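You operate a simulated robot arm through the tools that you are given. There is no shell and no other tool.

You run a simulated two-armed robot. Do the job below in one go: nothing can be reset, and whatever is moved stays where it is left.

## Task
Free the drawn gasket, run the slide home and zero the counter.
Fine: lock the brake before you free the end with the green knob; tip the 10 cm flap up.

Only the result counts: the job must be done as asked and must still hold three seconds after the hand-in. Knocking over, shifting, dropping, spilling or breaking anything else fails it.

## Robot
Two 7-joint arms with two-finger grippers on one trunk that stands fixed in place. Base frame: the origin is at the foot of the trunk, x ahead of it, y to its left, z up. Lengths are in mm, angles in rad, forces in N, time in s.
The left shoulder is at [41, 175, 1228], the right one opposite. With the tool pointing down near the work surface each hand reaches from about 100 to 820 mm from the base axis, measured 20 degrees to its own side. Payload 2.94 kg a hand.
Tool frame (each hand has its own): the origin (TCP) lies between the finger pads and is the grasp point; the fingertips stand 30 mm ahead of it; z points along the fingers, y is the line along which they close. Largest opening 138 mm; the body of the gripper starts 109 mm behind the TCP.
Orientation is that of the tool frame in the base frame, as [roll, pitch, yaw] about the fixed x, y, z axes, in that order (R = Rz(yaw) Ry(pitch) Rx(roll)). With the fingers straight down and closing along the base's y, the tool's x points along the base's -x, its y along +y and its z along -z.

## Interface
- The arms move only by the tool apply_moves. It takes "left_increments", "right_increments" or both (then of equal length, played together; a hand with none holds still); each is a list of rows, each an object (a shift or turn left out is 0, a gripper value left out holds the last) with "fingers": the opening, from 0 (shut) to 1 (fully open); "xyz": the shift along the base's x, y, z in m, a list of three; "turn": the turn, a rotation vector about the base's x, y, z in rad, a list of three. In form: [{"fingers": fingers, "xyz": [x, y, z], "turn": [wx, wy, wz]}, ...]. A call has 1 to 20 rows; each row shifts and turns the commanded pose from where the row before left it. A row lasts 0.2 s, in which the tool goes at most 50 mm and 0.15 rad; a call with a longer step from one row to the next is refused whole, and so is a gripper value outside its range. Where a pose cannot be reached the arm comes as near as it can. A force on the tool above 90 N (or 10 N above the force at the start of the call, whichever is more), or a blocked arm, ends the call early, and 0.2 s more pass. Each finger halts on what it meets, pressing with about 30 N; the grip force reading is that of the motor and also rises with nothing between the fingers. The clock runs only during rows and for 0.2 s after the last one: add rows that do not move to give the fingers time. It gives the time, the measured TCP pose, the force on the tool (base axes), the opening and the grip force at its end, in the units of the frame above (readings bear some noise), with the torque about the TCP (base axes, N m) and any sound that the robot's microphone picked up.
- Cameras (640 x 400 px; columns grow to the right, rows downward): "scene" is now at [84.4, 49.3, 1700.7]; the picture's right is [0.63, -0.78, 0.00], its down [-0.60, -0.49, -0.63] and it looks along [0.49, 0.40, -0.78] (base axes); focal length 354 px, centre (320, 200). "left" rides on the left gripper at [71, -19, -146] in its tool frame; the picture's right is [0.26, 0.96, 0.00], its down [-0.85, 0.23, -0.48] and it looks along [-0.46, 0.12, 0.88] (tool axes); focal length 280 px, centre (320, 200). "right" rides on the right gripper at [71, 19, -146] in its tool frame; the picture's right is [-0.26, 0.96, 0.00], its down [-0.85, -0.23, -0.48] and it looks along [-0.46, -0.12, 0.88] (tool axes); focal length 280 px, centre (320, 200). There is no depth. A picture from a camera that has moved, and an enlarged one, comes with that camera's place and axes in the base frame and with its lens.
- camera(camera): a new picture of that camera. It takes no simulated time.
- move_column(by): slides the trunk up (or, below 0, down) by that many mm; the arms and the scene camera ride with it, the base frame stays. It gives what a move gives, with no picture.
- pan_tilt(pan, tilt): turns the head with the scene camera to pan (to the left, within 2.094 rad either way) and tilt (down, from -0.506 to 1.204), counted from straight ahead of the robot. It gives what a move gives.
- close_up(camera, box): a new picture of the part [left, top, right, bottom] of that camera's present view, enlarged. It takes no simulated time.
- job_done(): hands the job in; it is judged then, once.

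Nothing tells you positions but the pictures and the camera data. Unless the task says otherwise, let go and move clear before handing in.

The tools are called after "Request:" by a JSON object that holds its "fn" and its "kwargs". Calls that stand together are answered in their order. apply_moves: Moves the arms, as the interface text tells. Its arguments: {"type":"object","properties":{"left_increments":{"type":"array","items":{"type":"object","properties":{"fingers":{"type":"number"},"xyz":{"type":"array","items":{"type":"number"}},"turn":{"type":"array","items":{"type":"number"}}}}},"right_increments":{"type":"array","items":{"type":"object","properties":{"fingers":{"type":"number"},"xyz":{"type":"array","items":{"type":"number"}},"turn":{"type":"array","items":{"type":"number"}}}}}},"required":[]} The other tools are called the same way: move_column (by) slides the trunk up or down; pan_tilt (pan, tilt) turns the head that bears the scene camera; camera (camera) takes a picture; close_up (camera, box) takes an enlarged picture of a part of a camera's view; job_done () hands the job in.

At the start:

```text
time: 0.0
left_tool_pos: [395.1, 500.9, 1180.3]
left_ee_rot: [-3.141, -0.001, -3.141]
left_contact_force: [0.7, 0.2, 0.0]
left_moment: [0.0, -0.01, -0.02]
left_gripper_width: 137.9
left_finger_force: 0.0
right_tool_pos: [502.4, 87.2, 1155.4]
right_ee_rot: [3.141, -0.002, -3.14]
right_contact_force: [0.4, -0.1, 0.6]
right_moment: [0.0, -0.02, 0.02]
right_gripper_width: 138.1
right_finger_force: 0.0
trunk travel left (down, up): [-400.0, 334.0]
head pan, tilt: [0.677, 0.888]
```

scene: 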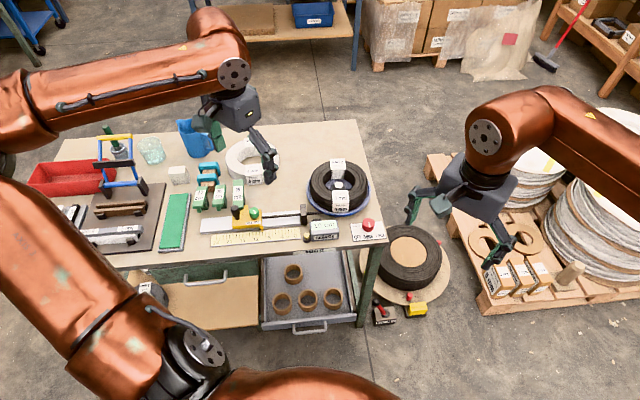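
right: 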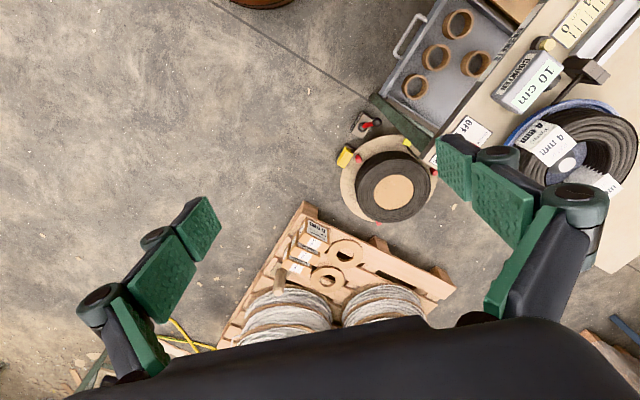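
left: 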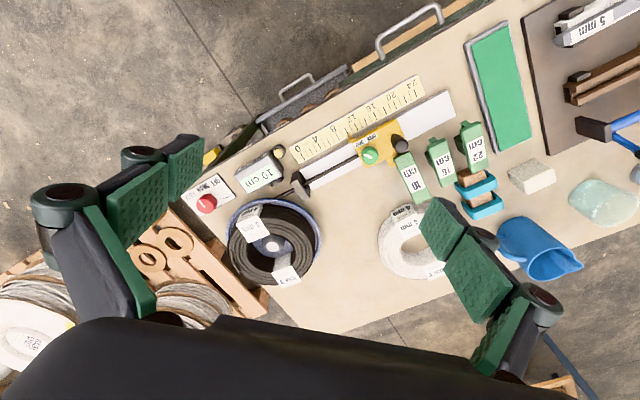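

I see a workbench with a measuring slide (yellow slider with a green knob), flaps labelled 10/16/22 cm, a reel of black gasket on a blue turntable, a "10 cm" counter and a board with a red knob. I'll take close-ups to understand the fixture before I move anything.

Request:
{"fn": "close_up", "kwargs": {"camera": "scene", "box": [180, 140, 400, 280]}}

Request:
{"fn": "close_up", "kwargs": {"camera": "left", "box": [180, 60, 500, 260]}}

Request:
{"fn": "close_up", "kwargs": {"camera": "right", "box": [420, 0, 640, 140]}}

Request:
{"fn": "close_up", "kwargs": {"camera": "scene", "box": [290, 150, 400, 250]}}

```text
2.86 times, centred on (290, 210) of scene
camera zoom: at [84.4, 49.3, 1700.7], right [0.63, -0.78, 0.0], down [-0.6, -0.49, -0.63], along [0.49, 0.4, -0.78], focal length 1011 px, centre (406, 171)
```

zoom: 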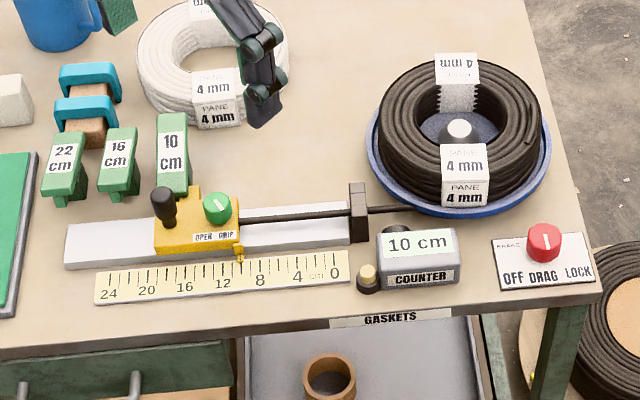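

```text
2.00 times, centred on (340, 160) of left
camera zoom: at [324.2, 481.2, 1324.9], right [-0.26, 0.96, 0.0], down [0.85, 0.23, 0.48], along [0.46, 0.12, -0.88], focal length 561 px, centre (280, 280)
```

zoom: 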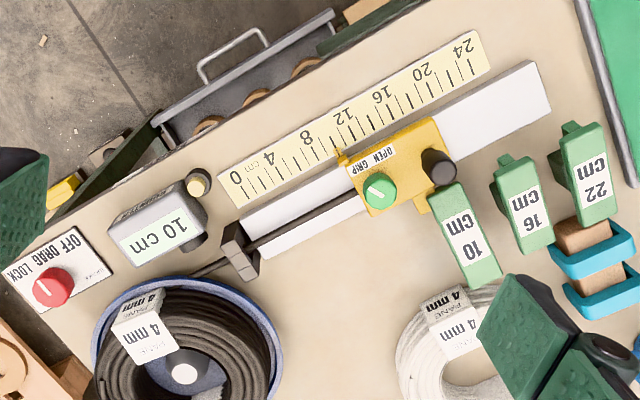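

```text
2.86 times, centred on (530, 70) of right
camera zoom: at [432.0, 106.0, 1301.1], right [0.26, 0.97, 0.0], down [0.85, -0.23, 0.47], along [0.46, -0.12, -0.88], focal length 801 px, centre (-280, 571)
```

zoom: 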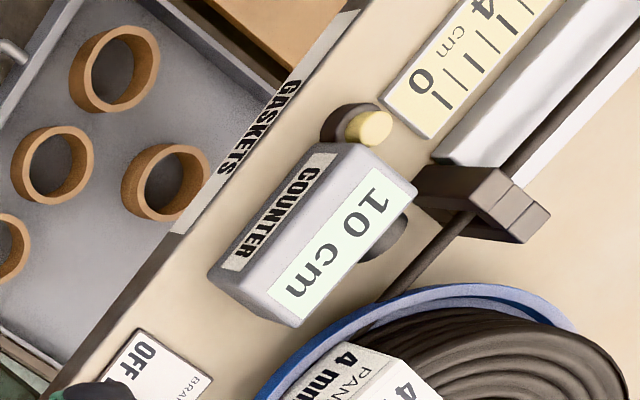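

```text
4.00 times, centred on (345, 200) of scene
camera zoom: at [84.4, 49.3, 1700.7], right [0.63, -0.78, 0.0], down [-0.6, -0.49, -0.63], along [0.49, 0.4, -0.78], focal length 1415 px, centre (220, 200)
```

zoom: 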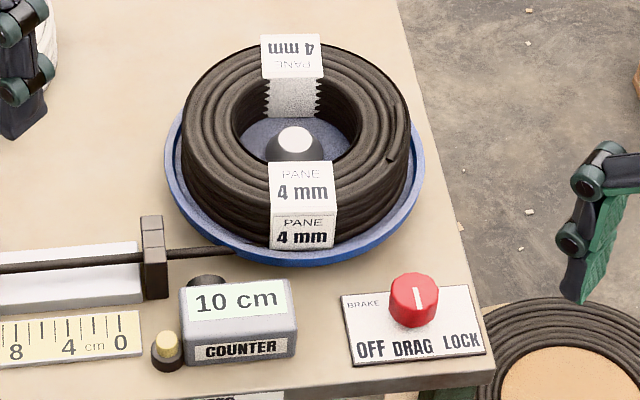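

The rail runs at about 45° in the base frame, with the yellow slide near (460, 608, 850), the counter button near (516, 449, 803) and the red brake knob near (662, 325, 815). I'll lower the left hand for a closer look at the slide and flaps.

Request:
{"fn": "apply_moves", "kwargs": {"left_increments": [{"xyz": [-0.01, 0.02, -0.04]}, {"xyz": [-0.01, 0.02, -0.04]}, {"xyz": [-0.01, 0.02, -0.04]}, {}]}}

Request:
{"fn": "camera", "kwargs": {"camera": "left"}}

Request:
{"fn": "close_up", "kwargs": {"camera": "left", "box": [220, 20, 480, 180]}}

Request:
{"fn": "camera", "kwargs": {"camera": "scene"}}

```text
time: 1.0
left_tool_pos: [366.9, 558.5, 1058.7]
left_ee_rot: [3.141, 0.001, -3.141]
left_contact_force: [0.1, -0.3, 0.3]
left_moment: [0.03, 0.01, 0.01]
left_gripper_width: 138.2
left_finger_force: 0.1
right_tool_pos: [502.7, 85.7, 1155.9]
right_ee_rot: [-3.141, -0.002, -3.14]
right_contact_force: [1.1, -0.5, -0.2]
right_moment: [0.01, 0.02, 0.01]
right_gripper_width: 138.0
right_finger_force: 0.1
trunk travel left (down, up): [-400.0, 334.0]
head pan, tilt: [0.677, 0.888]
```

```text
taken
camera left: at [296.3, 539.1, 1204.2], right [-0.26, 0.96, 0.0], down [0.85, 0.23, 0.48], along [0.46, 0.13, -0.88], focal length 280 px, centre (320, 200)
```

left: 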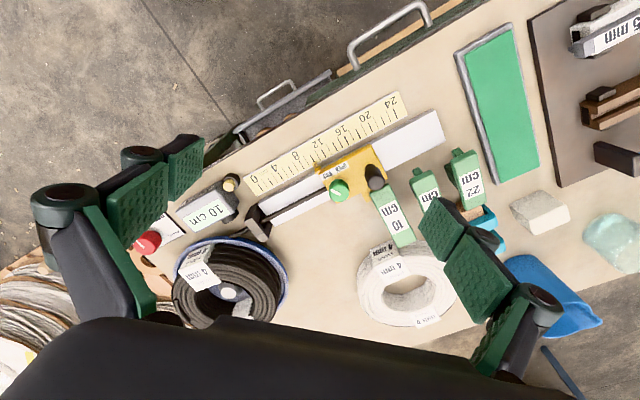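

```text
2.46 times, centred on (350, 100) of left
camera zoom: at [296.3, 539.1, 1204.2], right [-0.26, 0.96, 0.0], down [0.85, 0.23, 0.48], along [0.46, 0.13, -0.88], focal length 690 px, centre (246, 446)
```

zoom: 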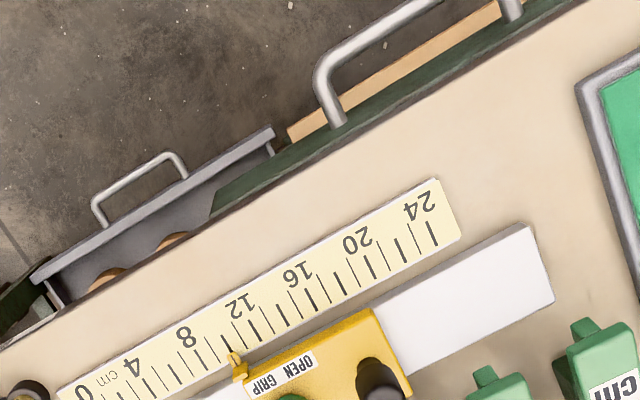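

```text
taken
camera scene: at [84.2, 48.6, 1700.7], right [0.63, -0.78, 0.0], down [-0.6, -0.49, -0.63], along [0.49, 0.4, -0.78], focal length 354 px, centre (320, 200)
```

scene: 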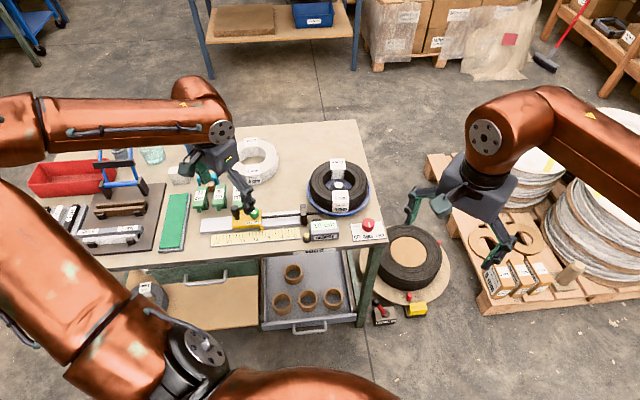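

The slide pointer sits at about 10 on the scale and the flaps stand beside the rail. I'll zoom in on the slide and flaps, the counter and the brake.

Request:
{"fn": "close_up", "kwargs": {"camera": "left", "box": [300, 120, 500, 245]}}

Request:
{"fn": "close_up", "kwargs": {"camera": "left", "box": [120, 140, 320, 265]}}

Request:
{"fn": "close_up", "kwargs": {"camera": "right", "box": [420, 90, 500, 140]}}

Request:
{"fn": "close_up", "kwargs": {"camera": "scene", "box": [340, 210, 400, 250]}}

```text
3.20 times, centred on (400, 182) of left
camera zoom: at [296.3, 539.1, 1204.2], right [-0.26, 0.96, 0.0], down [0.85, 0.23, 0.48], along [0.46, 0.13, -0.88], focal length 897 px, centre (64, 256)
```

zoom: 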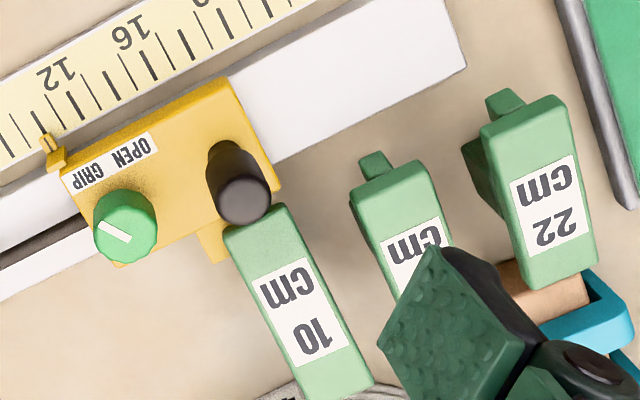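

```text
3.20 times, centred on (220, 202) of left
camera zoom: at [296.3, 539.1, 1204.2], right [-0.26, 0.96, 0.0], down [0.85, 0.23, 0.48], along [0.46, 0.13, -0.88], focal length 897 px, centre (640, 192)
```

zoom: 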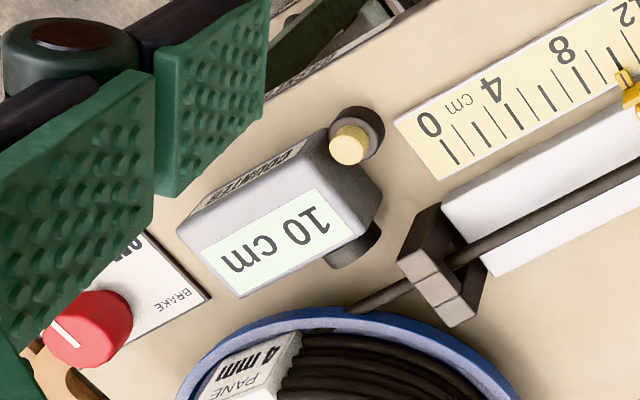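

```text
8.00 times, centred on (460, 115) of right
camera zoom: at [431.9, 105.4, 1301.2], right [0.26, 0.97, 0.0], down [0.85, -0.23, 0.47], along [0.46, -0.12, -0.88], focal length 2243 px, centre (-800, 880)
```

zoom: 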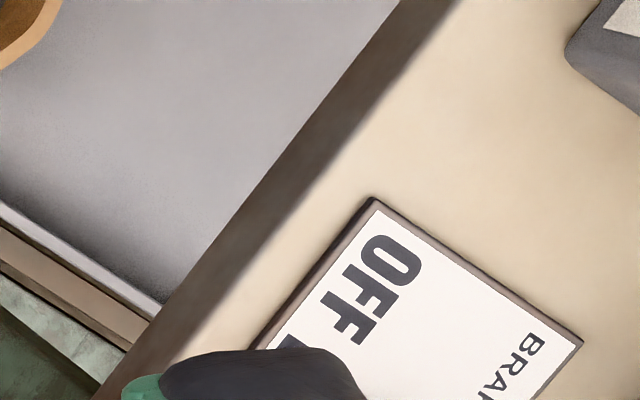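

```text
10.00 times, centred on (370, 230) of scene
camera zoom: at [84.2, 48.6, 1700.7], right [0.63, -0.78, 0.0], down [-0.6, -0.49, -0.63], along [0.49, 0.4, -0.78], focal length 3538 px, centre (-180, -100)
```

zoom: 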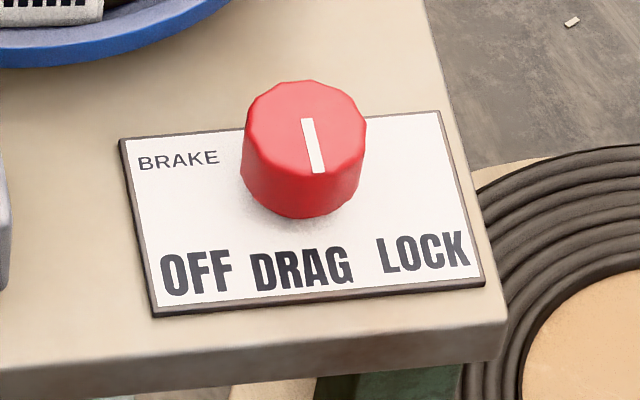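

I need a clear view of the flaps and of the green knob's pointer. I'll zoom in further on both.

Request:
{"fn": "close_up", "kwargs": {"camera": "scene", "box": [185, 170, 285, 245]}}

Request:
{"fn": "close_up", "kwargs": {"camera": "left", "box": [310, 150, 380, 210]}}

Request:
{"fn": "close_up", "kwargs": {"camera": "left", "box": [360, 140, 500, 250]}}

```text
5.33 times, centred on (235, 208) of scene
camera zoom: at [84.2, 48.6, 1700.7], right [0.63, -0.78, 0.0], down [-0.6, -0.49, -0.63], along [0.49, 0.4, -0.78], focal length 1887 px, centre (773, 160)
```

zoom: 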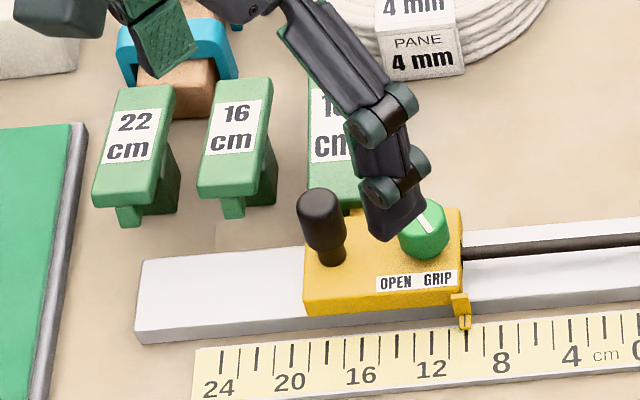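

```text
6.67 times, centred on (345, 180) of left
camera zoom: at [296.3, 539.1, 1204.2], right [-0.26, 0.96, 0.0], down [0.85, 0.23, 0.48], along [0.46, 0.13, -0.88], focal length 1869 px, centre (153, 333)
```

zoom: 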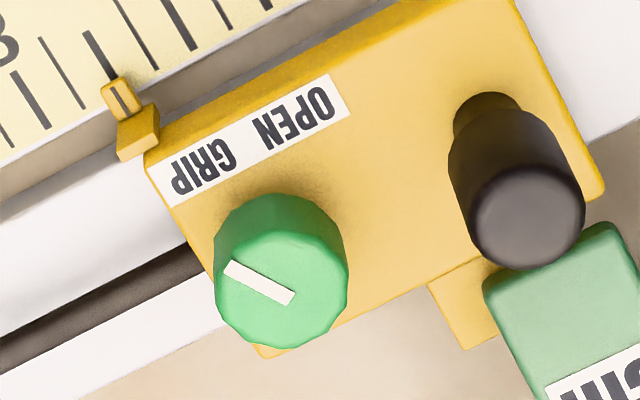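

```text
3.64 times, centred on (430, 195) of left
camera zoom: at [296.3, 539.1, 1204.2], right [-0.26, 0.96, 0.0], down [0.85, 0.23, 0.48], along [0.46, 0.13, -0.88], focal length 1020 px, centre (-80, 218)
```

zoom: 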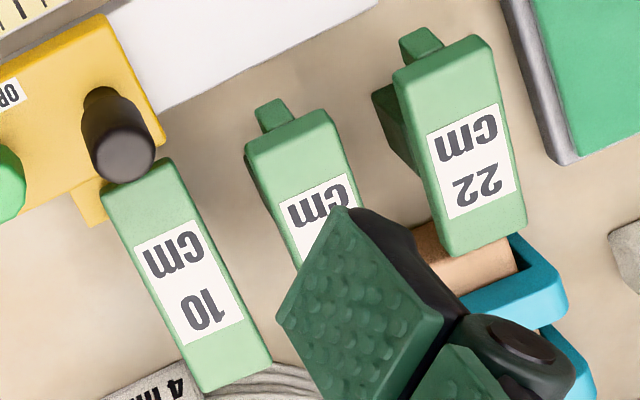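

The 10 cm flap looks longer than the 16 and 22 ones, so it is probably lying down while those two are tipped up. I'll turn and tilt the left hand for a lower view that shows the flap heights.

Request:
{"fn": "apply_moves", "kwargs": {"left_increments": [{"xyz": [-0.02, -0.03, 0.0], "turn": [0, 0, 0.131]}, {"xyz": [-0.02, -0.03, 0.0], "turn": [0, 0, 0.131]}, {"xyz": [-0.02, -0.03, 0.0], "turn": [0, 0, 0.131]}, {"xyz": [-0.02, -0.02, 0.0], "turn": [0, 0, 0.131]}, {"turn": [0, 0, 0.131]}, {"turn": [0, 0, 0.131]}, {"turn": [0.1, -0.1, 0]}, {"turn": [0.1, -0.1, 0]}, {"turn": [0.1, -0.1, 0]}, {"turn": [0.1, -0.1, 0]}, {}]}}

Request:
{"fn": "camera", "kwargs": {"camera": "left"}}

Request:
{"fn": "close_up", "kwargs": {"camera": "scene", "box": [185, 160, 285, 235]}}

Request:
{"fn": "camera", "kwargs": {"camera": "scene"}}

```text
time: 3.4
left_tool_pos: [414.0, 537.1, 1100.5]
left_ee_rot: [3.14, 0.552, -2.351]
left_contact_force: [0.1, -0.3, 0.0]
left_moment: [0.01, 0.0, -0.02]
left_gripper_width: 138.0
left_finger_force: 0.1
left hand out of reach, approached as far as the arm can: row 4, 7, 8, 9, 10
right_tool_pos: [501.3, 86.2, 1155.6]
right_ee_rot: [-3.14, -0.001, -3.141]
right_contact_force: [-0.6, -0.6, 0.2]
right_moment: [-0.01, 0.03, 0.06]
right_gripper_width: 138.2
right_finger_force: 0.0
trunk travel left (down, up): [-400.0, 334.0]
head pan, tilt: [0.677, 0.888]
```

```text
taken
camera left: at [331.7, 427.0, 1185.5], right [-0.84, 0.52, -0.14], down [0.17, 0.5, 0.85], along [0.51, 0.69, -0.51], focal length 280 px, centre (320, 200)
```

left: 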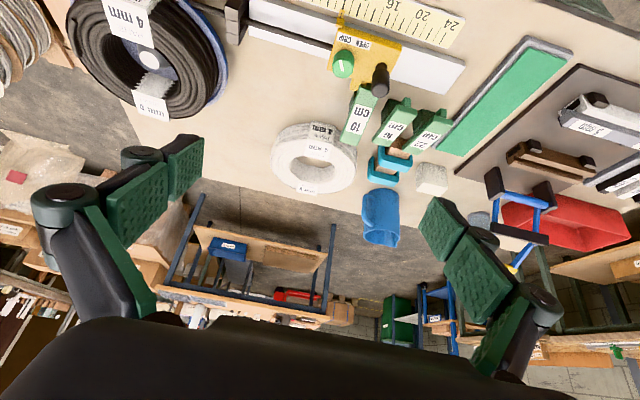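

```text
5.33 times, centred on (235, 198) of scene
camera zoom: at [83.9, 48.6, 1700.7], right [0.63, -0.78, 0.0], down [-0.6, -0.49, -0.63], along [0.49, 0.4, -0.78], focal length 1887 px, centre (773, 213)
```

zoom: 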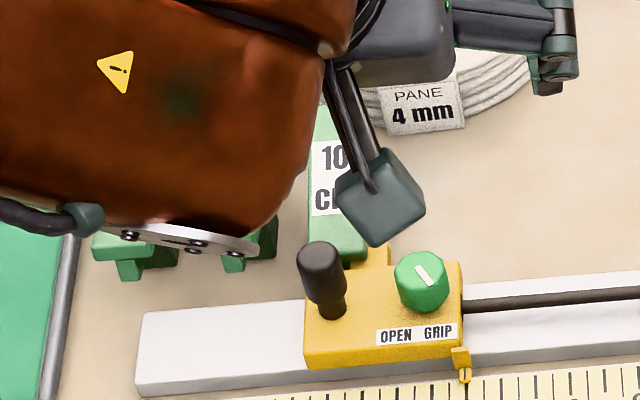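

```text
taken
camera scene: at [83.9, 48.6, 1700.7], right [0.63, -0.78, 0.0], down [-0.6, -0.49, -0.63], along [0.49, 0.4, -0.78], focal length 354 px, centre (320, 200)
```

scene: 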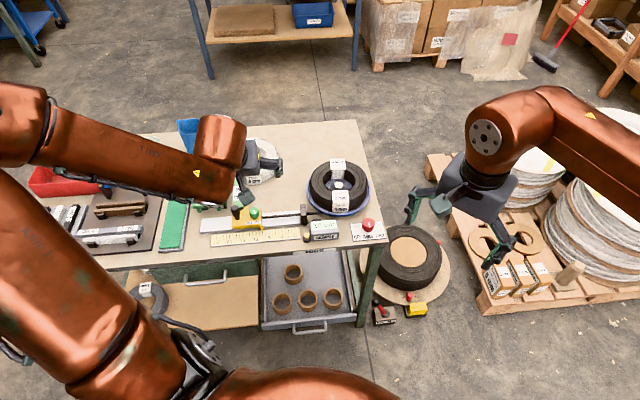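

The tilted pose was partly out of reach, but this view still shows the flaps from lower down. I'll zoom in on it.

Request:
{"fn": "close_up", "kwargs": {"camera": "left", "box": [320, 20, 460, 190]}}

Request:
{"fn": "close_up", "kwargs": {"camera": "left", "box": [330, 70, 400, 150]}}

Request:
{"fn": "close_up", "kwargs": {"camera": "left", "box": [370, 80, 460, 180]}}

```text
2.35 times, centred on (390, 105) of left
camera zoom: at [331.7, 427.0, 1185.5], right [-0.84, 0.52, -0.14], down [0.17, 0.5, 0.85], along [0.51, 0.69, -0.51], focal length 660 px, centre (155, 424)
```

zoom: 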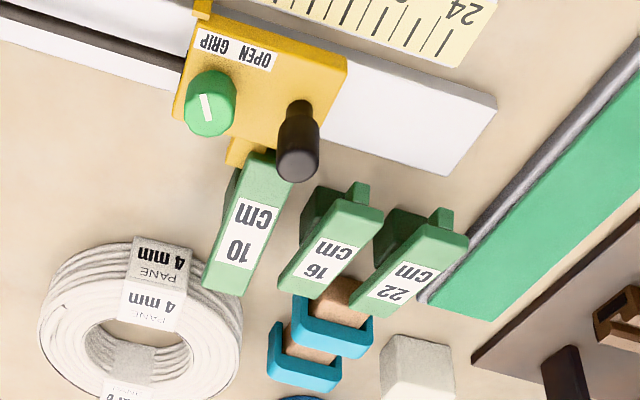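

```text
5.00 times, centred on (365, 110) of left
camera zoom: at [331.7, 427.0, 1185.5], right [-0.84, 0.52, -0.14], down [0.17, 0.5, 0.85], along [0.51, 0.69, -0.51], focal length 1402 px, centre (95, 650)
```

zoom: 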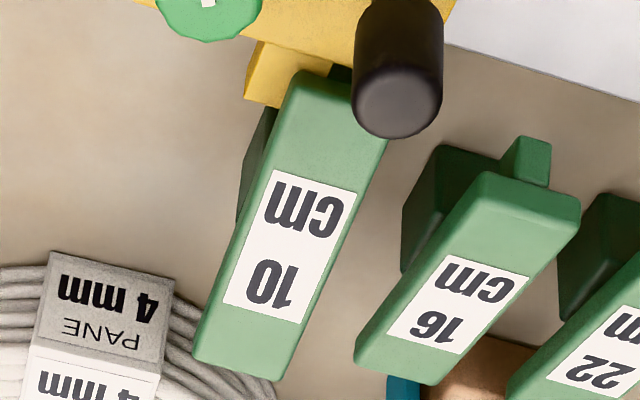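

```text
4.00 times, centred on (415, 130) of left
camera zoom: at [331.7, 427.0, 1185.5], right [-0.84, 0.52, -0.14], down [0.17, 0.5, 0.85], along [0.51, 0.69, -0.51], focal length 1122 px, centre (-60, 480)
```

zoom: 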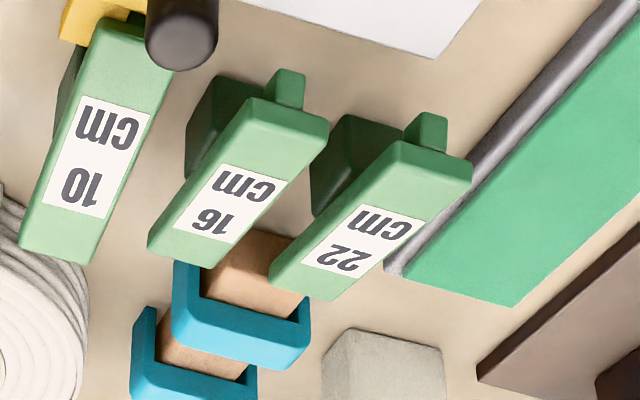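

Triangulating, the 10 cm flap's rail end is low (z≈806) and its tail high (z≈838), while the other two flaps have the rail end up. So I can tip it by pressing the tail down. The brake comes first, so I'll straighten the left hand before moving to it.

Request:
{"fn": "apply_moves", "kwargs": {"left_increments": [{"turn": [-0.1, 0.1, 0]}, {"turn": [-0.1, 0.1, 0]}, {"turn": [-0.1, 0.1, 0]}, {"turn": [-0.1, 0.1, 0]}, {}]}}

```text
time: 4.6
left_tool_pos: [413.7, 536.3, 1101.0]
left_ee_rot: [3.141, -0.002, -2.357]
left_contact_force: [-0.1, -0.9, 0.7]
left_moment: [0.02, -0.01, 0.0]
left_gripper_width: 137.9
left_finger_force: 0.1
right_tool_pos: [501.8, 86.6, 1155.6]
right_ee_rot: [3.139, 0.001, -3.139]
right_contact_force: [0.4, 0.0, 0.5]
right_moment: [0.02, -0.03, 0.01]
right_gripper_width: 138.3
right_finger_force: 0.1
trunk travel left (down, up): [-400.0, 334.0]
head pan, tilt: [0.677, 0.888]
```

The hand is level again. Next the left hand goes towards the brake knob while the right hand backs out of the way.

Request:
{"fn": "apply_moves", "kwargs": {"left_increments": [{"xyz": [0.024, -0.028, -0.015], "turn": [0, 0, -0.1]}, {"xyz": [0.024, -0.028, -0.015], "turn": [0, 0, -0.1]}, {"xyz": [0.024, -0.028, -0.015], "turn": [0, 0, -0.1]}, {"xyz": [0.024, -0.028, -0.015], "turn": [0, 0, -0.1]}, {"xyz": [0.024, -0.028, -0.015], "turn": [0, 0, -0.1]}, {"xyz": [0.024, -0.028, -0.015], "turn": [0, 0, -0.1]}, {"xyz": [0.024, -0.028, -0.015], "turn": [0, 0, -0.1]}, {"xyz": [0.018, -0.025, -0.015], "turn": [0, 0, -0.085]}, {}], "right_increments": [{"xyz": [-0.01, -0.035, 0.0]}, {"xyz": [-0.01, -0.035, 0.0]}, {"xyz": [-0.01, -0.035, 0.0]}, {"xyz": [-0.01, -0.035, 0.0]}, {"xyz": [-0.01, -0.035, 0.0]}, {}, {}, {}, {}]}}

Request:
{"fn": "camera", "kwargs": {"camera": "left"}}

Request:
{"fn": "camera", "kwargs": {"camera": "scene"}}

```text
time: 6.6
left_tool_pos: [599.6, 317.2, 980.1]
left_ee_rot: [-3.14, 0.0, -3.14]
left_contact_force: [-0.2, 0.2, -0.5]
left_moment: [-0.01, 0.0, -0.02]
left_gripper_width: 137.8
left_finger_force: 0.0
right_tool_pos: [453.3, -88.2, 1155.3]
right_ee_rot: [-3.141, 0.001, -3.141]
right_contact_force: [-0.2, -0.1, 0.5]
right_moment: [-0.03, 0.0, -0.01]
right_gripper_width: 138.0
right_finger_force: 0.1
trunk travel left (down, up): [-400.0, 334.0]
head pan, tilt: [0.677, 0.888]
```

```text
taken
camera left: at [528.9, 298.1, 1123.4], right [-0.26, 0.96, 0.0], down [0.85, 0.23, 0.48], along [0.46, 0.13, -0.88], focal length 280 px, centre (320, 200)
```

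left: 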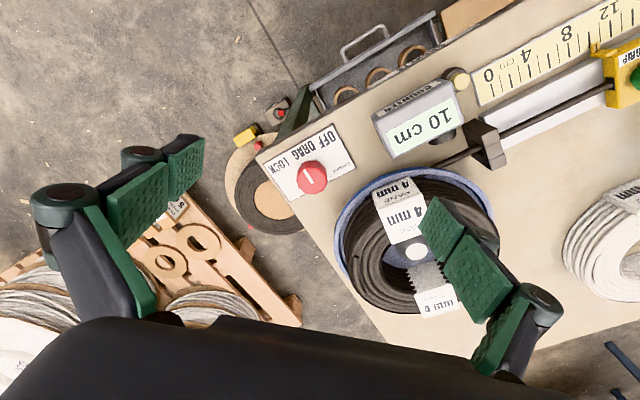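

```text
taken
camera scene: at [83.5, 49.5, 1700.8], right [0.63, -0.78, 0.0], down [-0.6, -0.49, -0.63], along [0.49, 0.4, -0.78], focal length 354 px, centre (320, 200)
```

scene: 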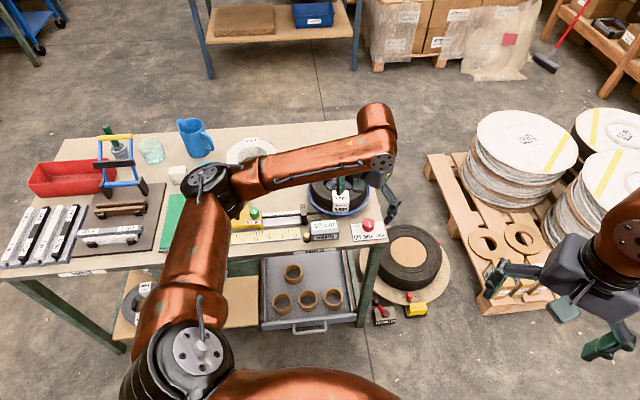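

The brake knob is in view with its pointer on DRAG. I'll zoom in on the knob and counter to fix their positions precisely.

Request:
{"fn": "close_up", "kwargs": {"camera": "left", "box": [260, 110, 360, 210]}}

Request:
{"fn": "close_up", "kwargs": {"camera": "left", "box": [360, 50, 520, 190]}}

Request:
{"fn": "close_up", "kwargs": {"camera": "scene", "box": [270, 180, 400, 260]}}

```text
4.00 times, centred on (310, 160) of left
camera zoom: at [528.9, 298.1, 1123.4], right [-0.26, 0.96, 0.0], down [0.85, 0.23, 0.48], along [0.46, 0.13, -0.88], focal length 1122 px, centre (360, 360)
```

zoom: 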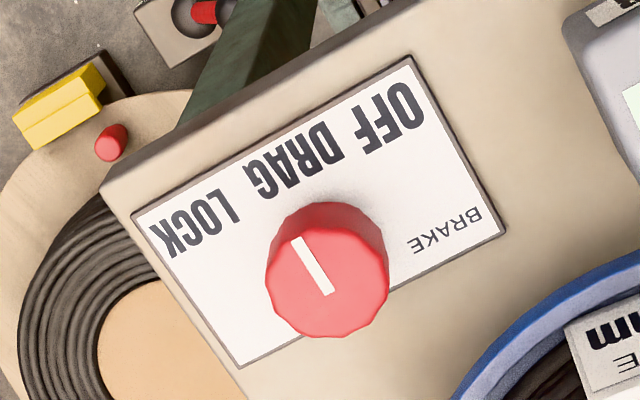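

```text
2.86 times, centred on (440, 120) of left
camera zoom: at [528.9, 298.1, 1123.4], right [-0.26, 0.96, 0.0], down [0.85, 0.23, 0.48], along [0.46, 0.13, -0.88], focal length 801 px, centre (-23, 429)
```

zoom: 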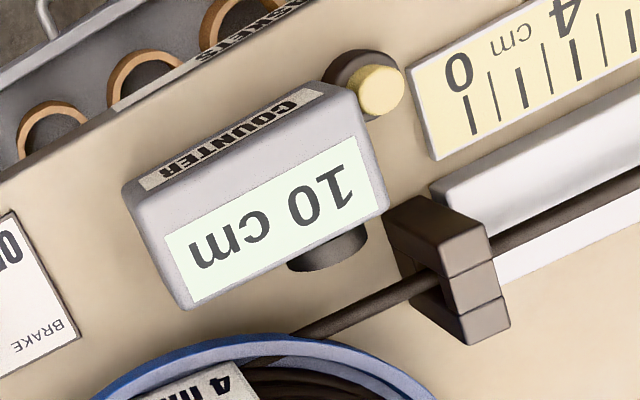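

```text
4.92 times, centred on (335, 220) of scene
camera zoom: at [83.5, 49.5, 1700.8], right [0.63, -0.78, 0.0], down [-0.6, -0.49, -0.63], along [0.49, 0.4, -0.78], focal length 1742 px, centre (246, 102)
```

zoom: 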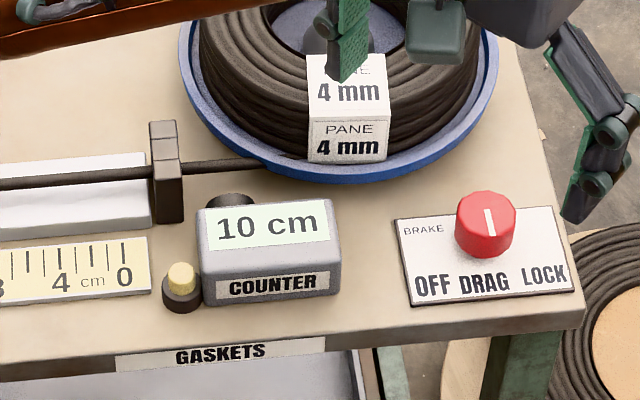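

The brake knob top is at about (664, 325, 823), with DRAG straight at the front and LOCK about 45° counter-clockwise seen from above. I'll move over it and narrow the opening.

Request:
{"fn": "apply_moves", "kwargs": {"left_increments": [{"fingers": 0.55, "xyz": [0.03, 0.004, -0.03]}, {"fingers": 0.55, "xyz": [0.03, 0.004, -0.03]}, {"fingers": 0.55, "xyz": [0.004, 0.0, -0.02]}, {"fingers": 0.55}, {"fingers": 0.55}]}}

Request:
{"fn": "camera", "kwargs": {"camera": "left"}}

Request:
{"fn": "close_up", "kwargs": {"camera": "left", "box": [240, 80, 400, 220]}}

```text
time: 7.8
left_tool_pos: [663.4, 323.2, 898.0]
left_ee_rot: [-3.14, 0.001, -3.141]
left_contact_force: [1.3, 0.8, -0.8]
left_moment: [0.02, 0.04, 0.02]
left_gripper_width: 75.9
left_finger_force: 0.1
right_tool_pos: [453.4, -88.7, 1156.5]
right_ee_rot: [-3.139, -0.001, -3.14]
right_contact_force: [1.0, -0.6, 0.0]
right_moment: [0.04, 0.0, 0.02]
right_gripper_width: 138.2
right_finger_force: 0.1
trunk travel left (down, up): [-400.0, 334.0]
head pan, tilt: [0.677, 0.888]
```

```text
taken
camera left: at [592.3, 305.1, 1042.7], right [-0.26, 0.96, 0.0], down [0.85, 0.23, 0.48], along [0.46, 0.13, -0.88], focal length 280 px, centre (320, 200)
```

left: 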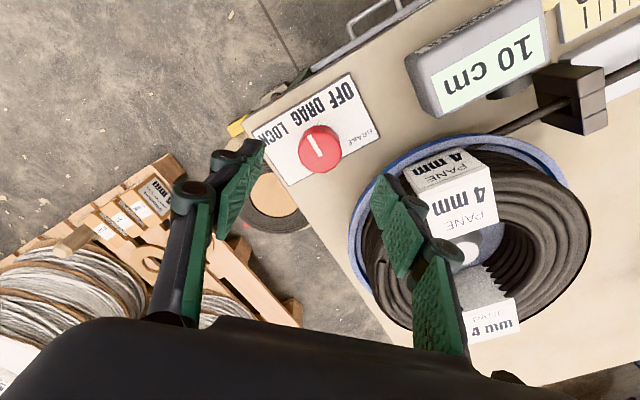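

```text
2.86 times, centred on (320, 150) of left
camera zoom: at [592.3, 305.1, 1042.7], right [-0.26, 0.96, 0.0], down [0.85, 0.23, 0.48], along [0.46, 0.13, -0.88], focal length 801 px, centre (320, 343)
```

zoom: 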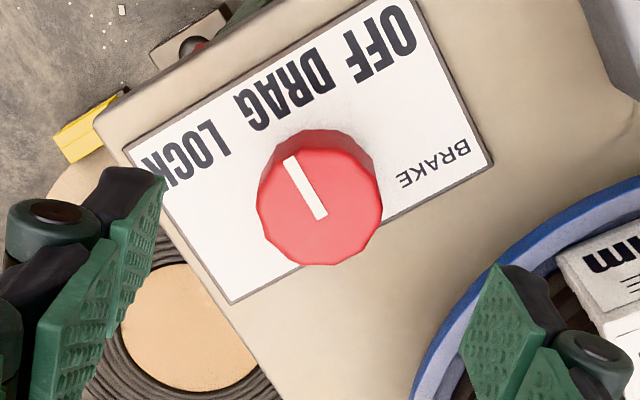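

The knob sits on the tool axis. I'll zoom in once more to judge its height before descending.

Request:
{"fn": "close_up", "kwargs": {"camera": "left", "box": [280, 110, 360, 180]}}

Request:
{"fn": "close_up", "kwargs": {"camera": "scene", "box": [340, 205, 400, 250]}}

```text
5.71 times, centred on (320, 145) of left
camera zoom: at [592.3, 305.1, 1042.7], right [-0.26, 0.96, 0.0], down [0.85, 0.23, 0.48], along [0.46, 0.13, -0.88], focal length 1602 px, centre (320, 514)
```

zoom: 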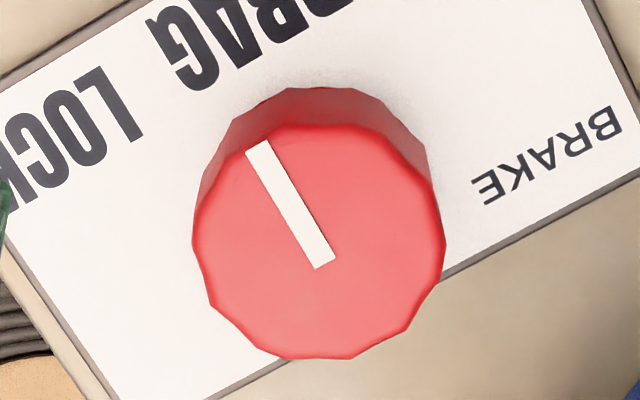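

```text
8.89 times, centred on (370, 228) of scene
camera zoom: at [84.5, 48.9, 1700.7], right [0.63, -0.78, 0.0], down [-0.6, -0.49, -0.63], along [0.49, 0.4, -0.78], focal length 3145 px, centre (-124, -44)
```

zoom: 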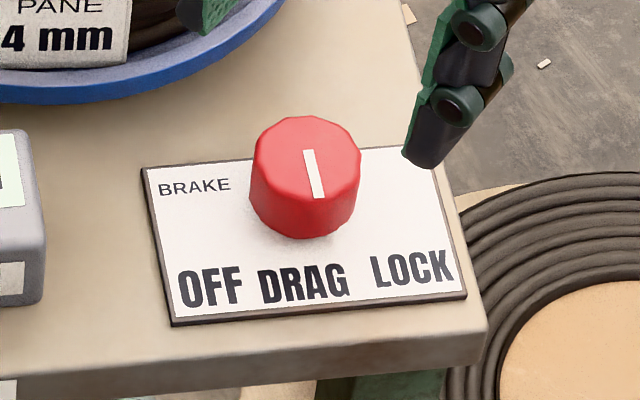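

Using two left-hand views, the knob top is at about (669, 326, 811) and the plate at about z=787. I'll rotate the hand clear of the reel, align it, descend and grip the knob.

Request:
{"fn": "apply_moves", "kwargs": {"left_increments": [{"fingers": 0.42, "xyz": [0.0055, 0.0025, 0.0], "turn": [0, 0, 0.125]}, {"fingers": 0.42, "turn": [0, 0, 0.125]}, {"fingers": 0.42, "turn": [0, 0, 0.125]}, {"fingers": 0.42, "turn": [0, 0, 0.125]}, {"fingers": 0.42, "xyz": [0, 0, -0.025]}, {"fingers": 0.42}]}}

Request:
{"fn": "camera", "kwargs": {"camera": "left"}}

Request:
{"fn": "close_up", "kwargs": {"camera": "left", "box": [260, 80, 380, 180]}}

```text
time: 9.2
left_tool_pos: [670.0, 328.2, 874.2]
left_ee_rot: [3.141, 0.0, -2.64]
left_contact_force: [-0.3, -1.0, 0.1]
left_moment: [0.04, 0.01, 0.0]
left_gripper_width: 57.9
left_finger_force: 0.0
right_tool_pos: [453.5, -87.9, 1155.2]
right_ee_rot: [3.139, -0.001, -3.139]
right_contact_force: [-0.5, -0.4, -0.4]
right_moment: [0.0, -0.02, 0.0]
right_gripper_width: 138.0
right_finger_force: 0.1
trunk travel left (down, up): [-400.0, 334.0]
head pan, tilt: [0.677, 0.888]
```

```text
taken
camera left: at [616.9, 276.4, 1019.4], right [-0.69, 0.72, 0.0], down [0.63, 0.61, 0.48], along [0.34, 0.33, -0.88], focal length 280 px, centre (320, 200)
```

left: 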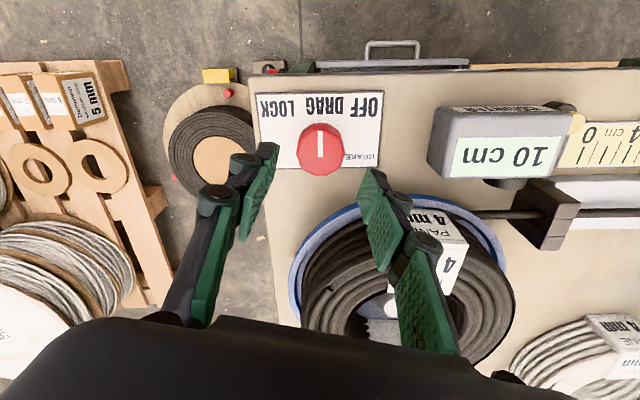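

```text
4.00 times, centred on (320, 130) of left
camera zoom: at [616.9, 276.4, 1019.4], right [-0.69, 0.72, 0.0], down [0.63, 0.61, 0.48], along [0.34, 0.33, -0.88], focal length 1122 px, centre (320, 480)
```

zoom: 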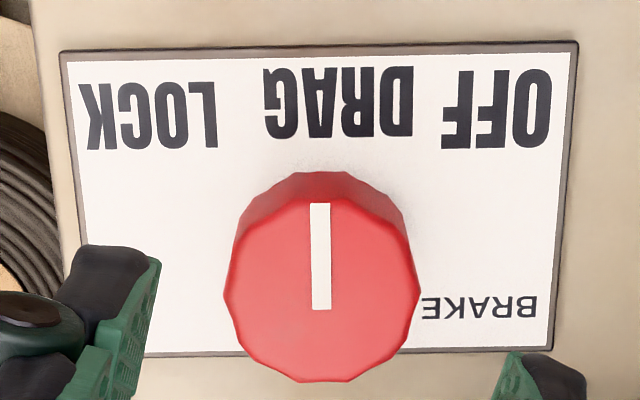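

The knob is centred between the fingers and the reel rim is well clear. Now I'll descend and close on it.

Request:
{"fn": "apply_moves", "kwargs": {"left_increments": [{"fingers": 0.42, "xyz": [-0.001, -0.001, -0.02]}, {"fingers": 0.42, "xyz": [0, 0, -0.016]}, {"fingers": 0.42, "xyz": [0, 0, -0.01]}, {"fingers": 0.42}]}}

Request:
{"fn": "camera", "kwargs": {"camera": "left"}}

Request:
{"fn": "close_up", "kwargs": {"camera": "scene", "box": [330, 180, 420, 250]}}

```text
time: 10.2
left_tool_pos: [668.9, 326.3, 827.7]
left_ee_rot: [3.142, 0.0, -2.64]
left_contact_force: [0.4, 0.3, 0.0]
left_moment: [0.02, 0.0, -0.03]
left_gripper_width: 58.0
left_finger_force: 0.2
right_tool_pos: [453.6, -88.2, 1155.7]
right_ee_rot: [-3.141, -0.001, -3.14]
right_contact_force: [0.0, 0.6, 0.2]
right_moment: [0.03, -0.02, -0.01]
right_gripper_width: 138.1
right_finger_force: 0.1
trunk travel left (down, up): [-400.0, 334.0]
head pan, tilt: [0.677, 0.888]
```

```text
taken
camera left: at [615.8, 275.5, 972.9], right [-0.69, 0.72, 0.0], down [0.63, 0.61, 0.48], along [0.34, 0.33, -0.88], focal length 280 px, centre (320, 200)
```

left: 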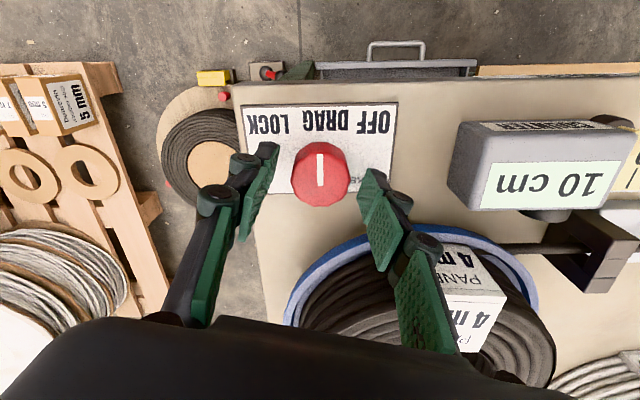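

```text
5.71 times, centred on (375, 215) of scene
camera zoom: at [84.4, 48.8, 1700.7], right [0.63, -0.78, 0.0], down [-0.6, -0.49, -0.63], along [0.49, 0.4, -0.78], focal length 2022 px, centre (6, 114)
```

zoom: 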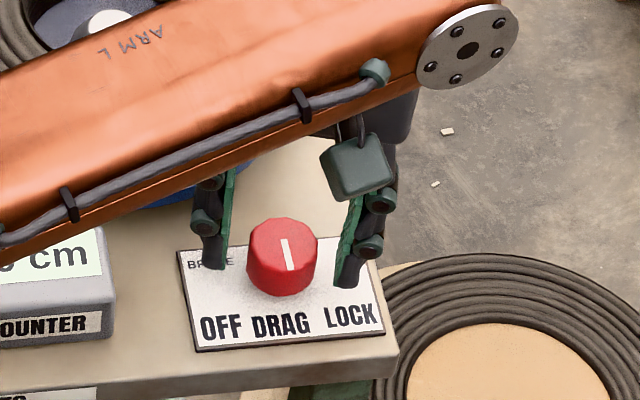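

The fingers straddle the knob. Closing on it now.

Request:
{"fn": "apply_moves", "kwargs": {"left_increments": [{"fingers": 0.0}, {"fingers": 0.0}, {"fingers": 0.0}, {"fingers": 0.0}]}}

Request:
{"fn": "close_up", "kwargs": {"camera": "left", "box": [230, 90, 410, 220]}}

```text
time: 11.2
left_tool_pos: [668.0, 326.2, 828.3]
left_ee_rot: [3.141, 0.0, -2.639]
left_contact_force: [0.7, -1.4, -0.9]
left_moment: [-0.05, -0.13, 0.02]
left_gripper_width: 36.8
left_finger_force: 44.9
right_tool_pos: [453.6, -89.0, 1156.5]
right_ee_rot: [-3.141, -0.004, -3.139]
right_contact_force: [0.1, 0.4, -0.2]
right_moment: [-0.02, 0.03, 0.01]
right_gripper_width: 138.0
right_finger_force: 0.2
trunk travel left (down, up): [-400.0, 334.0]
head pan, tilt: [0.677, 0.888]
```

```text
3.08 times, centred on (320, 155) of left
camera zoom: at [616.0, 275.4, 972.8], right [-0.69, 0.72, 0.0], down [0.63, 0.61, 0.48], along [0.34, 0.33, -0.88], focal length 863 px, centre (320, 338)
```

zoom: 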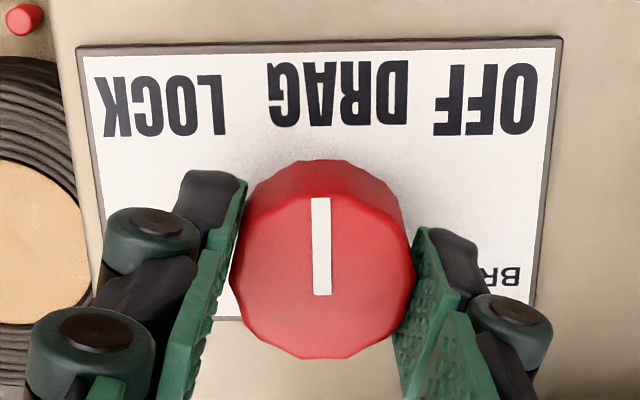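

The knob is gripped at 36.8 mm. I'll turn it counter-clockwise towards LOCK.

Request:
{"fn": "apply_moves", "kwargs": {"left_increments": [{"fingers": 0.0, "turn": [0, 0, 0.1]}, {"fingers": 0.0, "turn": [0, 0, 0.1]}, {"fingers": 0.0, "turn": [0, 0, 0.1]}, {"fingers": 0.0, "turn": [0, 0, 0.1]}, {"fingers": 0.0}]}}

Request:
{"fn": "close_up", "kwargs": {"camera": "left", "box": [230, 90, 410, 220]}}

```text
time: 12.4
left_tool_pos: [667.8, 326.4, 828.2]
left_ee_rot: [-3.141, -0.001, -2.236]
left_contact_force: [-0.7, -0.2, -0.2]
left_moment: [-0.29, 0.33, 0.01]
left_gripper_width: 36.9
left_finger_force: 44.8
right_tool_pos: [452.7, -87.3, 1156.4]
right_ee_rot: [3.141, -0.001, -3.139]
right_contact_force: [0.2, -0.4, 0.9]
right_moment: [-0.01, 0.01, 0.0]
right_gripper_width: 138.1
right_finger_force: 0.1
trunk travel left (down, up): [-400.0, 334.0]
head pan, tilt: [0.677, 0.888]
```

```text
3.08 times, centred on (320, 155) of left
camera zoom: at [639.7, 259.3, 972.8], right [-0.92, 0.39, 0.0], down [0.34, 0.81, 0.48], along [0.19, 0.44, -0.88], focal length 863 px, centre (320, 338)
```

zoom: 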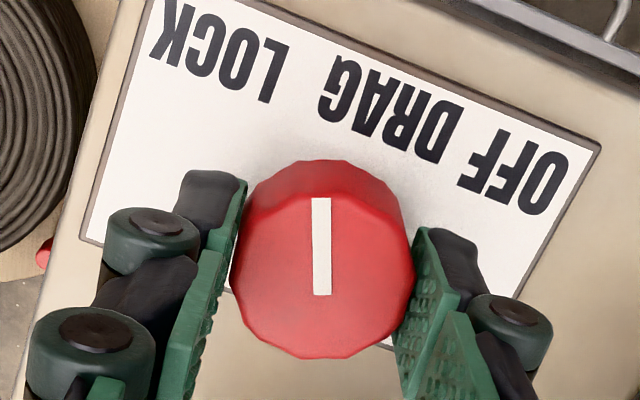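

The knob turns with the hand. I'll continue to LOCK.

Request:
{"fn": "apply_moves", "kwargs": {"left_increments": [{"fingers": 0.0, "turn": [0, 0, 0.1]}, {"fingers": 0.0, "turn": [0, 0, 0.1]}, {"fingers": 0.0, "turn": [0, 0, 0.1]}, {"fingers": 0.0, "turn": [0, 0, 0.08]}, {"fingers": 0.0}]}}

Request:
{"fn": "close_up", "kwargs": {"camera": "left", "box": [230, 90, 410, 220]}}

```text
time: 13.6
left_tool_pos: [667.7, 327.4, 827.8]
left_ee_rot: [3.14, 0.001, -1.858]
left_contact_force: [-5.0, 3.9, -3.8]
left_moment: [0.29, 0.02, 0.01]
left_gripper_width: 36.8
left_finger_force: 45.3
right_tool_pos: [453.5, -87.7, 1157.8]
right_ee_rot: [3.141, -0.001, -3.14]
right_contact_force: [0.0, 0.0, 0.4]
right_moment: [0.05, 0.0, -0.03]
right_gripper_width: 138.1
right_finger_force: 0.1
trunk travel left (down, up): [-400.0, 334.0]
head pan, tilt: [0.677, 0.888]
```

```text
3.08 times, centred on (320, 155) of left
camera zoom: at [666.5, 253.7, 972.7], right [-1.0, 0.02, 0.0], down [0.02, 0.88, 0.48], along [0.01, 0.48, -0.88], focal length 863 px, centre (320, 338)
```

zoom: 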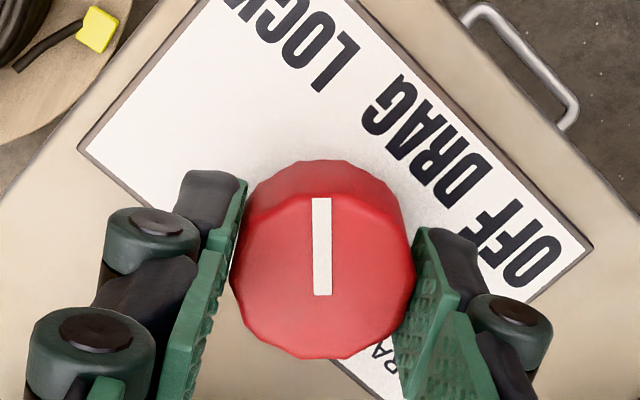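

The pointer is nearly on LOCK, so I'll turn a little further while watching the torque.

Request:
{"fn": "apply_moves", "kwargs": {"left_increments": [{"fingers": 0.0, "turn": [0, 0, 0.06]}, {"fingers": 0.0, "turn": [0, 0, 0.04]}, {"fingers": 0.0}]}}

Request:
{"fn": "camera", "kwargs": {"camera": "left"}}

Request:
{"fn": "close_up", "kwargs": {"camera": "left", "box": [230, 90, 410, 220]}}

```text
time: 14.4
left_tool_pos: [668.0, 328.1, 827.5]
left_ee_rot: [3.14, 0.0, -1.759]
left_contact_force: [-10.0, 6.4, -2.9]
left_moment: [0.27, 0.19, -0.95]
left_gripper_width: 36.7
left_finger_force: 44.8
right_tool_pos: [452.8, -88.8, 1156.3]
right_ee_rot: [-3.141, 0.001, -3.14]
right_contact_force: [-0.2, 0.4, -0.6]
right_moment: [0.01, 0.0, -0.01]
right_gripper_width: 138.2
right_finger_force: 0.0
trunk travel left (down, up): [-400.0, 334.0]
head pan, tilt: [0.677, 0.888]
```

```text
taken
camera left: at [673.7, 254.8, 972.8], right [-1.0, -0.08, 0.0], down [-0.07, 0.88, 0.48], along [-0.04, 0.47, -0.88], focal length 280 px, centre (320, 200)
```

left: 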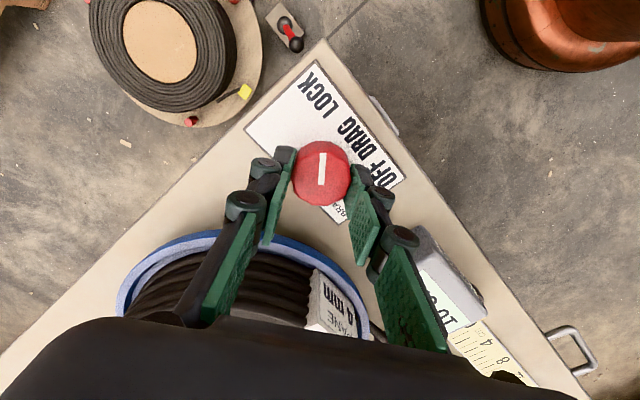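

```text
3.08 times, centred on (320, 155) of left
camera zoom: at [673.7, 254.8, 972.8], right [-1.0, -0.08, 0.0], down [-0.07, 0.88, 0.48], along [-0.04, 0.47, -0.88], focal length 863 px, centre (320, 338)
```

zoom: 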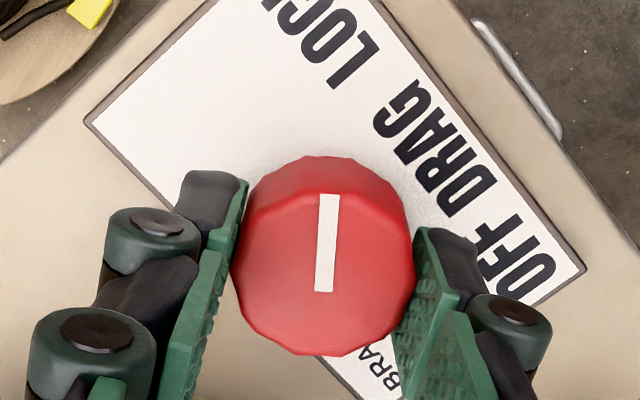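

The torque jumped to -0.95 N·m, so the knob is against its LOCK stop. I'll ease off, release it and lift away.

Request:
{"fn": "apply_moves", "kwargs": {"left_increments": [{"fingers": 0.0, "turn": [0, 0, -0.04]}, {"fingers": 0.42}, {"fingers": 0.42}, {"fingers": 0.42}, {"fingers": 0.42, "xyz": [0, 0, 0.03]}, {"fingers": 0.42, "xyz": [0, 0, 0.04]}, {"fingers": 0.42, "xyz": [0, 0, 0.04]}, {"fingers": 0.42}]}}

Request:
{"fn": "camera", "kwargs": {"camera": "left"}}

Request:
{"fn": "close_up", "kwargs": {"camera": "left", "box": [240, 60, 400, 190]}}

Request:
{"fn": "close_up", "kwargs": {"camera": "scene", "box": [330, 190, 420, 255]}}

```text
time: 16.2
left_tool_pos: [669.2, 326.9, 938.4]
left_ee_rot: [3.14, -0.003, -1.8]
left_contact_force: [-0.1, 0.5, 0.2]
left_moment: [0.0, 0.02, -0.01]
left_gripper_width: 58.1
left_finger_force: 0.1
right_tool_pos: [453.5, -87.5, 1154.3]
right_ee_rot: [-3.14, -0.001, -3.14]
right_contact_force: [-0.5, 0.3, -0.5]
right_moment: [-0.02, -0.02, 0.03]
right_gripper_width: 137.9
right_finger_force: 0.1
trunk travel left (down, up): [-400.0, 334.0]
head pan, tilt: [0.677, 0.888]
```

```text
taken
camera left: at [671.9, 254.6, 1082.8], right [-1.0, -0.04, 0.0], down [-0.03, 0.88, 0.48], along [-0.02, 0.47, -0.88], focal length 280 px, centre (320, 200)
```

left: 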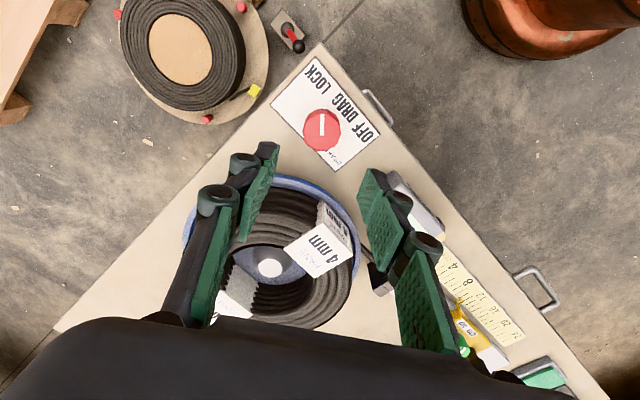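

```text
3.08 times, centred on (320, 125) of left
camera zoom: at [671.9, 254.6, 1082.8], right [-1.0, -0.04, 0.0], down [-0.03, 0.88, 0.48], along [-0.02, 0.47, -0.88], focal length 863 px, centre (320, 431)
```

zoom: 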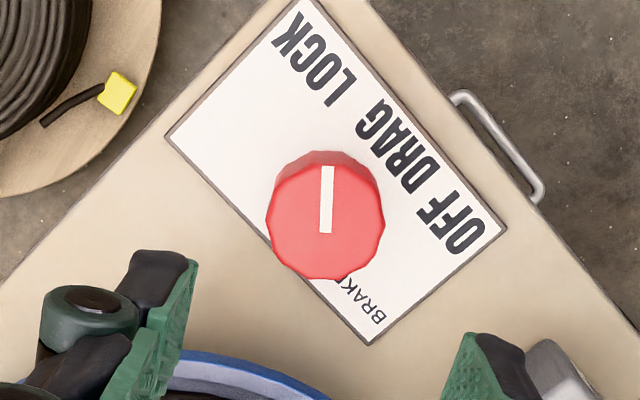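

```text
6.15 times, centred on (375, 222) of scene
camera zoom: at [84.9, 49.6, 1700.6], right [0.63, -0.78, 0.0], down [-0.6, -0.49, -0.63], along [0.49, 0.4, -0.78], focal length 2177 px, centre (-18, 62)
```

zoom: 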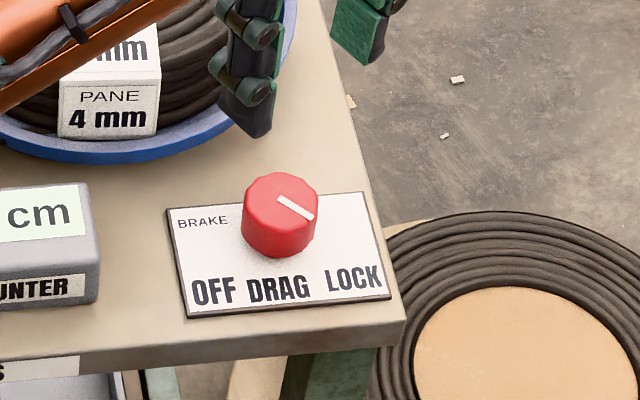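

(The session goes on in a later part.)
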